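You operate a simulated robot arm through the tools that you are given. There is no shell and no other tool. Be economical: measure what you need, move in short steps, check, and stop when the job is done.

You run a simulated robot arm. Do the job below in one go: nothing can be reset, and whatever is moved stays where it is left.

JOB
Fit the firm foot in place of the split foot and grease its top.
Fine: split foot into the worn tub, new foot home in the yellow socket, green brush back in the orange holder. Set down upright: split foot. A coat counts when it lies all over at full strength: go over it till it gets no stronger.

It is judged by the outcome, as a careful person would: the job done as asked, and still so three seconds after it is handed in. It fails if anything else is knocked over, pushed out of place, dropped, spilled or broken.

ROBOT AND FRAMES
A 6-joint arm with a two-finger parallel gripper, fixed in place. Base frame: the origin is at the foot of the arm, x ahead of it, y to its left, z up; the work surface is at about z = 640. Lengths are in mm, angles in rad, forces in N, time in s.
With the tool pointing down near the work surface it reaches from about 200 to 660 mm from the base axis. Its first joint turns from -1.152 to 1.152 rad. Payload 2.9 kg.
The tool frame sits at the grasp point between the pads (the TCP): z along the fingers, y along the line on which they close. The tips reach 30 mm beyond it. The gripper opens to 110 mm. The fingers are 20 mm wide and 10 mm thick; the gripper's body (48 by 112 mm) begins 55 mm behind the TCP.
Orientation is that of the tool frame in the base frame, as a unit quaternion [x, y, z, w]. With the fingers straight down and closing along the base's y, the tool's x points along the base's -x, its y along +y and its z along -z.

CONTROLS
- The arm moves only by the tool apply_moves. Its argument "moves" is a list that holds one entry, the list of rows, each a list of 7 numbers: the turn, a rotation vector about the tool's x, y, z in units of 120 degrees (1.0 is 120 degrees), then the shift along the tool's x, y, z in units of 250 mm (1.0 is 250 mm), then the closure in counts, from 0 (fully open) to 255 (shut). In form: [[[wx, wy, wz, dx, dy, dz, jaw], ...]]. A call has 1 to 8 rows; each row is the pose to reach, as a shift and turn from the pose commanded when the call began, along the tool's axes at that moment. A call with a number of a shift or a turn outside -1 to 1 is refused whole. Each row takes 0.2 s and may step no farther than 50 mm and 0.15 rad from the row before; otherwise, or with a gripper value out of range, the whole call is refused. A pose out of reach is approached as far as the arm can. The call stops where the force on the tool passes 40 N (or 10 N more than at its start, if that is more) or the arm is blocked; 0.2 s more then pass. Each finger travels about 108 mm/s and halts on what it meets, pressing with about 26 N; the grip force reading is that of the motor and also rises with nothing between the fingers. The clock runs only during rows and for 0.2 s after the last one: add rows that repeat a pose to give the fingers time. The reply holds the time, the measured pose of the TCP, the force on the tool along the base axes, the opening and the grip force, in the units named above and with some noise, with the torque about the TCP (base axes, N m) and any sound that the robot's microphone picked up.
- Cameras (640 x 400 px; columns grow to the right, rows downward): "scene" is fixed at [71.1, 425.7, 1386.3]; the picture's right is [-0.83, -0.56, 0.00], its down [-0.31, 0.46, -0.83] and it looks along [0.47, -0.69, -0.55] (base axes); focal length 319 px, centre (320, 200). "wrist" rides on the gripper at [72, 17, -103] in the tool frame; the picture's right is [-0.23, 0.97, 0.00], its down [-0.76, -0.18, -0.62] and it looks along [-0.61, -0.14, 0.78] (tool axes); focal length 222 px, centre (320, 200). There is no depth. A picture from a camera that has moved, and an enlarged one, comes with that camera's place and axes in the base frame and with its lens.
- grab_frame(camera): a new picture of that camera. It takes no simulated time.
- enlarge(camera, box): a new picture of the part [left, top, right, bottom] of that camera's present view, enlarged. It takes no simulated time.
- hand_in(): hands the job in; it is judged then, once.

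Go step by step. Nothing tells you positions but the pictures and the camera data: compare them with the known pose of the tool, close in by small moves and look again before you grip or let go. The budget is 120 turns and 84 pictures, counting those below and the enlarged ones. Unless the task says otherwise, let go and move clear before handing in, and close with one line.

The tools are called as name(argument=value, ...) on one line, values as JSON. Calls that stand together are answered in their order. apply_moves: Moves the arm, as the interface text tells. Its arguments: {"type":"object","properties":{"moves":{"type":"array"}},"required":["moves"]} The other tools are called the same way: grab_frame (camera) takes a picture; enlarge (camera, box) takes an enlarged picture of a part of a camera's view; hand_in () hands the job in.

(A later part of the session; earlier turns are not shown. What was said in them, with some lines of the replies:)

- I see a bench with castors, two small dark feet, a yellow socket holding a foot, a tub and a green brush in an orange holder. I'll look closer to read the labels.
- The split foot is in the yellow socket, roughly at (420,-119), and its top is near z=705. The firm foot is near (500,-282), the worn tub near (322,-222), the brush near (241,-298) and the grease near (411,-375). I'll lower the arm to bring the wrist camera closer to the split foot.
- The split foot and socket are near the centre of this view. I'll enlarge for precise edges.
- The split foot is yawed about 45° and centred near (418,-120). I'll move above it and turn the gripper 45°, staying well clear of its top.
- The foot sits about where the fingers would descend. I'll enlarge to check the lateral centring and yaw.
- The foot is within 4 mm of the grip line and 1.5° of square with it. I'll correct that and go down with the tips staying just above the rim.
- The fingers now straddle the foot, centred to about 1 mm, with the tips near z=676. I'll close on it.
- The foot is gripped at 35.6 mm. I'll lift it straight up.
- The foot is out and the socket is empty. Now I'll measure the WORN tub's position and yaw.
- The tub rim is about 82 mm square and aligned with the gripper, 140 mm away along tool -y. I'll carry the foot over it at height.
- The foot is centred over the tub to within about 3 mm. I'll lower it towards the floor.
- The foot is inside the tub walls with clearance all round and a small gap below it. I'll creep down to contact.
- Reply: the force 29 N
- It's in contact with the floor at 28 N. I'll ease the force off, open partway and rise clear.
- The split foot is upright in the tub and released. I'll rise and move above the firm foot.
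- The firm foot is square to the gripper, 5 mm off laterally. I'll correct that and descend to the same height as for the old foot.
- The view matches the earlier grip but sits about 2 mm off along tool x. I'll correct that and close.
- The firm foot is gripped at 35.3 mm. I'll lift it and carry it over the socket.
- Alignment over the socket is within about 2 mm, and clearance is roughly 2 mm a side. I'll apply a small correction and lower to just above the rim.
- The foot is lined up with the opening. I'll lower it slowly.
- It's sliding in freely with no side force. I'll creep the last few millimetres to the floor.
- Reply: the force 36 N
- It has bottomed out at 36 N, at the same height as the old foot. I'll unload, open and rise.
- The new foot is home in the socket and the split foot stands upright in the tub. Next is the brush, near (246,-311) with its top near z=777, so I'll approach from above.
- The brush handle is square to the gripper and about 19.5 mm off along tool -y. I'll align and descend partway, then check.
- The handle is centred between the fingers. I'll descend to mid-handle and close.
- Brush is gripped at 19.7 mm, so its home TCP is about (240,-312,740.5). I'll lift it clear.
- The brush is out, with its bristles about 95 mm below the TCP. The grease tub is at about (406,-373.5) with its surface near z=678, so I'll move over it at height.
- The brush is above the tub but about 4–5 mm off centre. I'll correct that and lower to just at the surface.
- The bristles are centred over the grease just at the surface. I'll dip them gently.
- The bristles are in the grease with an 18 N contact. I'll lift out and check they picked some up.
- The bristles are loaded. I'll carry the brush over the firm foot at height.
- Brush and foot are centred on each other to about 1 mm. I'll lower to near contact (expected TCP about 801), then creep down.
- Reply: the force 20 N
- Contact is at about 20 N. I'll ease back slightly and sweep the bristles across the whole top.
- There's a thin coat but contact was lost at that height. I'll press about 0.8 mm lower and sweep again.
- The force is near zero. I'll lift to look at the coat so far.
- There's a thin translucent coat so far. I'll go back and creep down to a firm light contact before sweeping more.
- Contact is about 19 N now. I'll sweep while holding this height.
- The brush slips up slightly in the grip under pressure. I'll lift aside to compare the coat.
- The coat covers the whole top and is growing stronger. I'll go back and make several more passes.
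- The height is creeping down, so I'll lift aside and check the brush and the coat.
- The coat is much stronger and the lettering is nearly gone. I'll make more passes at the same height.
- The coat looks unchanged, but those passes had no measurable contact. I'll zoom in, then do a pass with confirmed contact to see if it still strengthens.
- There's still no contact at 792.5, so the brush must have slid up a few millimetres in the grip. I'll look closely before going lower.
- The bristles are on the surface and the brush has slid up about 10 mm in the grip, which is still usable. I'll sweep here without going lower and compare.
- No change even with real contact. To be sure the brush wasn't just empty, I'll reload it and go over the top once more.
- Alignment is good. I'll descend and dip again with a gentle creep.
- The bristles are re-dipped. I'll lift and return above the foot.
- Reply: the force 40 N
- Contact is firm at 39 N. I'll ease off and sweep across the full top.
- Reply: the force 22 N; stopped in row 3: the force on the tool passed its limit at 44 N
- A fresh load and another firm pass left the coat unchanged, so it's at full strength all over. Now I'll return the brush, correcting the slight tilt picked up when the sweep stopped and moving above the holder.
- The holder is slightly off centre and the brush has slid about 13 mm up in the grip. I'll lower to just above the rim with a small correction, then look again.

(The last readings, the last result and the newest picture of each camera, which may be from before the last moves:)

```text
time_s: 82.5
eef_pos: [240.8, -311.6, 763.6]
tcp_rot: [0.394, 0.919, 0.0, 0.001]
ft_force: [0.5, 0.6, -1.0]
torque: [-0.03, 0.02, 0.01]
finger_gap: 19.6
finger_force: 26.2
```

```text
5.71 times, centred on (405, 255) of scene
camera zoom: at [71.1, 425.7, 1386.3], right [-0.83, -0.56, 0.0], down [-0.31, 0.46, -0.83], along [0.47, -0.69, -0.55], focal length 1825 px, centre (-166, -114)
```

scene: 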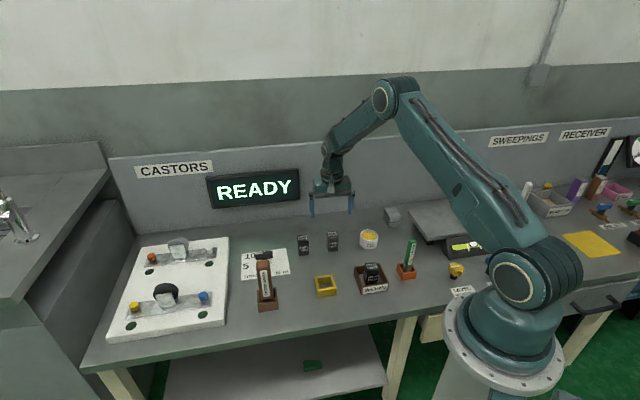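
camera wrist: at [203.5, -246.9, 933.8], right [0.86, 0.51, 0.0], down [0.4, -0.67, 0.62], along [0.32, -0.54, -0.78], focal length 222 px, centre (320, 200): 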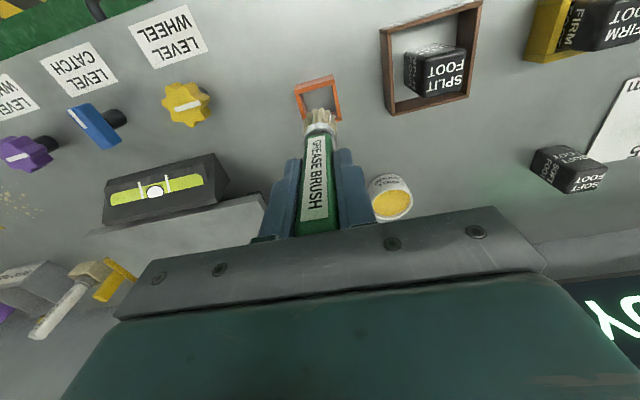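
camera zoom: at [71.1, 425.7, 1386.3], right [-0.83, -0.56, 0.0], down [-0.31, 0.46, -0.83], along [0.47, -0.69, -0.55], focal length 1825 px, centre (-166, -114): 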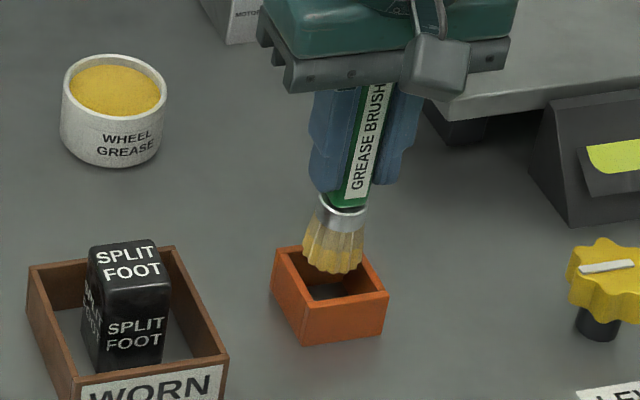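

Bristles and holder opening are aligned to about 1.5 mm, with about 3 mm clearance. I'll apply that correction and lower slowly.

apply_moves(moves=[[[0, 0, 0, 0.006, -0.002, 0.02, 255], [0, 0, 0, 0.006, -0.002, 0.045, 255], [0, 0, 0, 0.006, -0.002, 0.07, 255], [0, 0, 0, 0.006, -0.002, 0.095, 255], [0, 0, 0, 0.006, -0.002, 0.12, 255], [0, 0, 0, 0.006, -0.002, 0.12, 255]]])

enlarge(camera="scene", box=[375, 220, 435, 290])

```text
time_s: 84.0
eef_pos: [239.1, -310.3, 734.4]
tcp_rot: [0.394, 0.919, 0.0, 0.0]
ft_force: [-2.3, 1.8, 0.1]
torque: [0.17, 0.19, 0.02]
finger_gap: 19.4
finger_force: 26.1
```

```text
5.71 times, centred on (405, 255) of scene
camera zoom: at [71.1, 425.7, 1386.3], right [-0.83, -0.56, 0.0], down [-0.31, 0.46, -0.83], along [0.47, -0.69, -0.55], focal length 1825 px, centre (-166, -114)
```

zoom: 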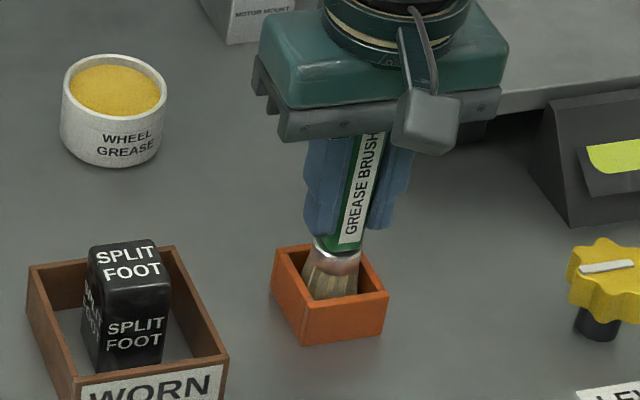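

It's going in with a small 3 N side touch. I'll relieve that by shifting 1 mm along tool x and creep to the floor.

apply_moves(moves=[[[0, 0, 0, 0.004, 0, 0, 255], [0, 0, 0, 0.004, 0, 0.008, 255], [0, 0, 0, 0.004, 0, 0.016, 255], [0, 0, 0, 0.004, 0, 0.02, 255], [0, 0, 0, 0.004, 0, 0.02, 255]]])

```text
time_s: 85.2
eef_pos: [239.0, -311.0, 730.1]
tcp_rot: [0.394, 0.919, 0.0, 0.002]
ft_force: [-0.9, 1.4, -0.9]
torque: [0.09, 0.07, 0.02]
finger_gap: 19.9
finger_force: 26.1
```

apply_moves(moves=[[[0, 0, 0, 0.001, 0, 0.006, 255], [0, 0, 0, 0.001, 0, 0.012, 255], [0, 0, 0, 0.001, 0, 0.016, 255], [0, 0, 0, 0.001, 0, 0.016, 255]]])

enlarge(camera="scene", box=[375, 220, 435, 290])

```text
time_s: 86.2
eef_pos: [239.3, -311.5, 725.7]
tcp_rot: [0.394, 0.919, 0.0, 0.001]
ft_force: [-2.1, 3.4, 19.9]
torque: [0.44, 0.3, 0.03]
finger_gap: 19.3
finger_force: 26.7
```

```text
5.71 times, centred on (405, 255) of scene
camera zoom: at [70.9, 425.9, 1386.2], right [-0.83, -0.56, 0.0], down [-0.31, 0.46, -0.83], along [0.47, -0.69, -0.55], focal length 1825 px, centre (-166, -114)
```

zoom: 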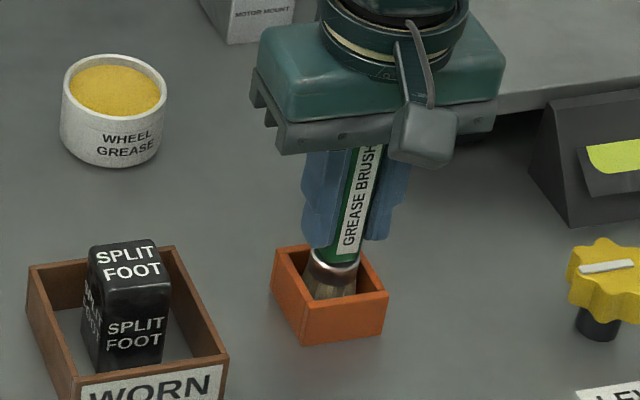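

The brush is on the holder floor at 20 N. I'll unload and open the fingers gradually.

apply_moves(moves=[[[0, 0, 0, 0, 0, -0.004, 255], [0, 0, 0, 0, 0, -0.004, 215], [0, 0, 0, 0, 0, -0.004, 200], [0, 0, 0, 0, 0, -0.004, 170], [0, 0, 0, 0, 0, -0.004, 120], [0, 0, 0, 0, 0, -0.004, 120]]])

enlarge(camera="scene", box=[375, 220, 435, 290])

```text
time_s: 87.5
eef_pos: [237.5, -311.3, 726.7]
tcp_rot: [0.394, 0.919, 0.0, 0.001]
ft_force: [1.3, 0.1, 0.4]
torque: [0.0, 0.01, 0.0]
finger_gap: 58.1
finger_force: 0.0
```

```text
5.71 times, centred on (405, 255) of scene
camera zoom: at [71.1, 425.7, 1386.3], right [-0.83, -0.56, 0.0], down [-0.31, 0.46, -0.83], along [0.47, -0.69, -0.55], focal length 1825 px, centre (-166, -114)
```

zoom: 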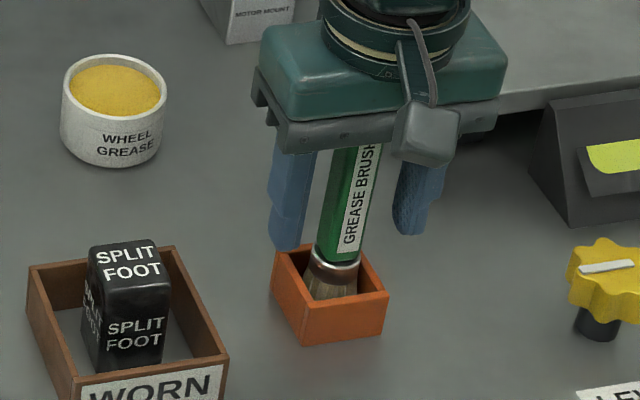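

The brush stands in the holder, released. I'll rise straight up and clear, then check everything.

apply_moves(moves=[[[0, 0, 0, 0, 0, -0.1, 120], [0, 0, 0, 0, 0, -0.25, 120], [0, 0, 0, 0, 0, -0.42, 120], [0, 0, 0, 0, 0, -0.6, 120], [0, 0, 0, 0, 0, -0.76, 120], [0, 0, 0, 0, 0, -0.9, 120], [0, 0, 0, 0, 0, -0.9, 120]]])

enlarge(camera="scene", box=[300, 210, 440, 300])

grab_frame(camera="scene")

```text
time_s: 89.2
eef_pos: [237.1, -312.2, 952.5]
tcp_rot: [0.394, 0.919, 0.0, 0.001]
ft_force: [0.5, -0.3, 0.9]
torque: [0.03, -0.02, -0.01]
finger_gap: 58.1
finger_force: 0.1
```

```text
4.44 times, centred on (370, 255) of scene
camera zoom: at [71.1, 425.7, 1386.3], right [-0.83, -0.56, 0.0], down [-0.31, 0.46, -0.83], along [0.47, -0.69, -0.55], focal length 1420 px, centre (98, -44)
```

zoom: 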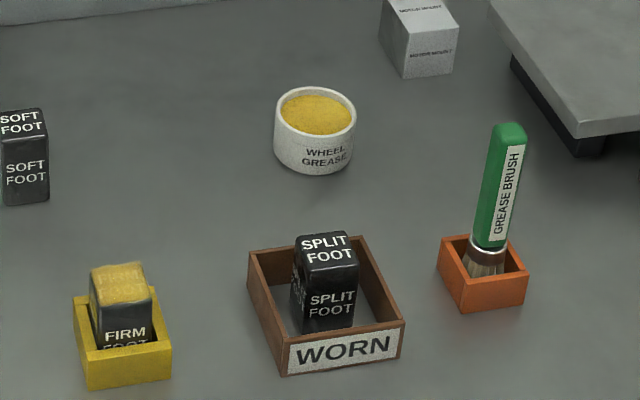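

```text
7 pictures are left
```

scene: 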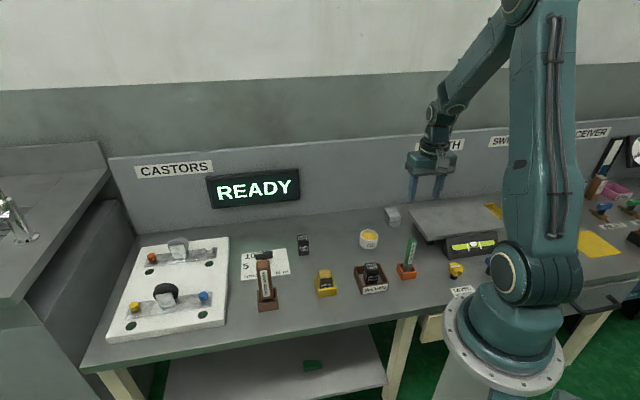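

Everything appears to be in place. One last close look at the foot's seating and coat.

enlarge(camera="scene", box=[312, 264, 342, 300])

```text
11.11 times, centred on (327, 282) of scene
camera zoom: at [71.1, 425.7, 1386.3], right [-0.83, -0.56, 0.0], down [-0.31, 0.46, -0.83], along [0.47, -0.69, -0.55], focal length 3549 px, centre (242, -711)
```

zoom: 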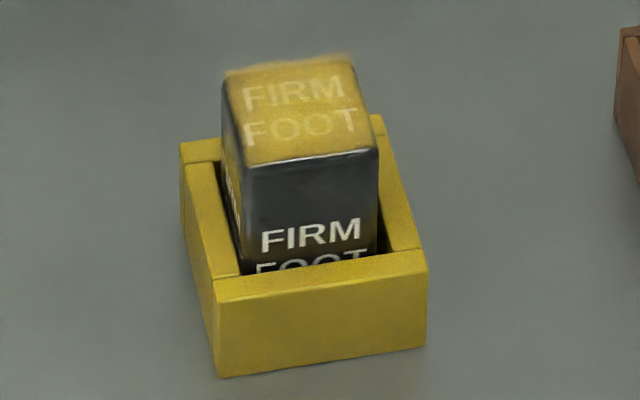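

The foot is seated upright with an even coat over its whole top. The split foot is upright in the tub, and the brush is back in its holder, so I'm handing in.

hand_in()

```text
The job is handed in.
```

The firm foot is home in the yellow socket with a full coat of grease on top, the split foot stands upright in the worn tub, and the green brush is back in the orange holder.
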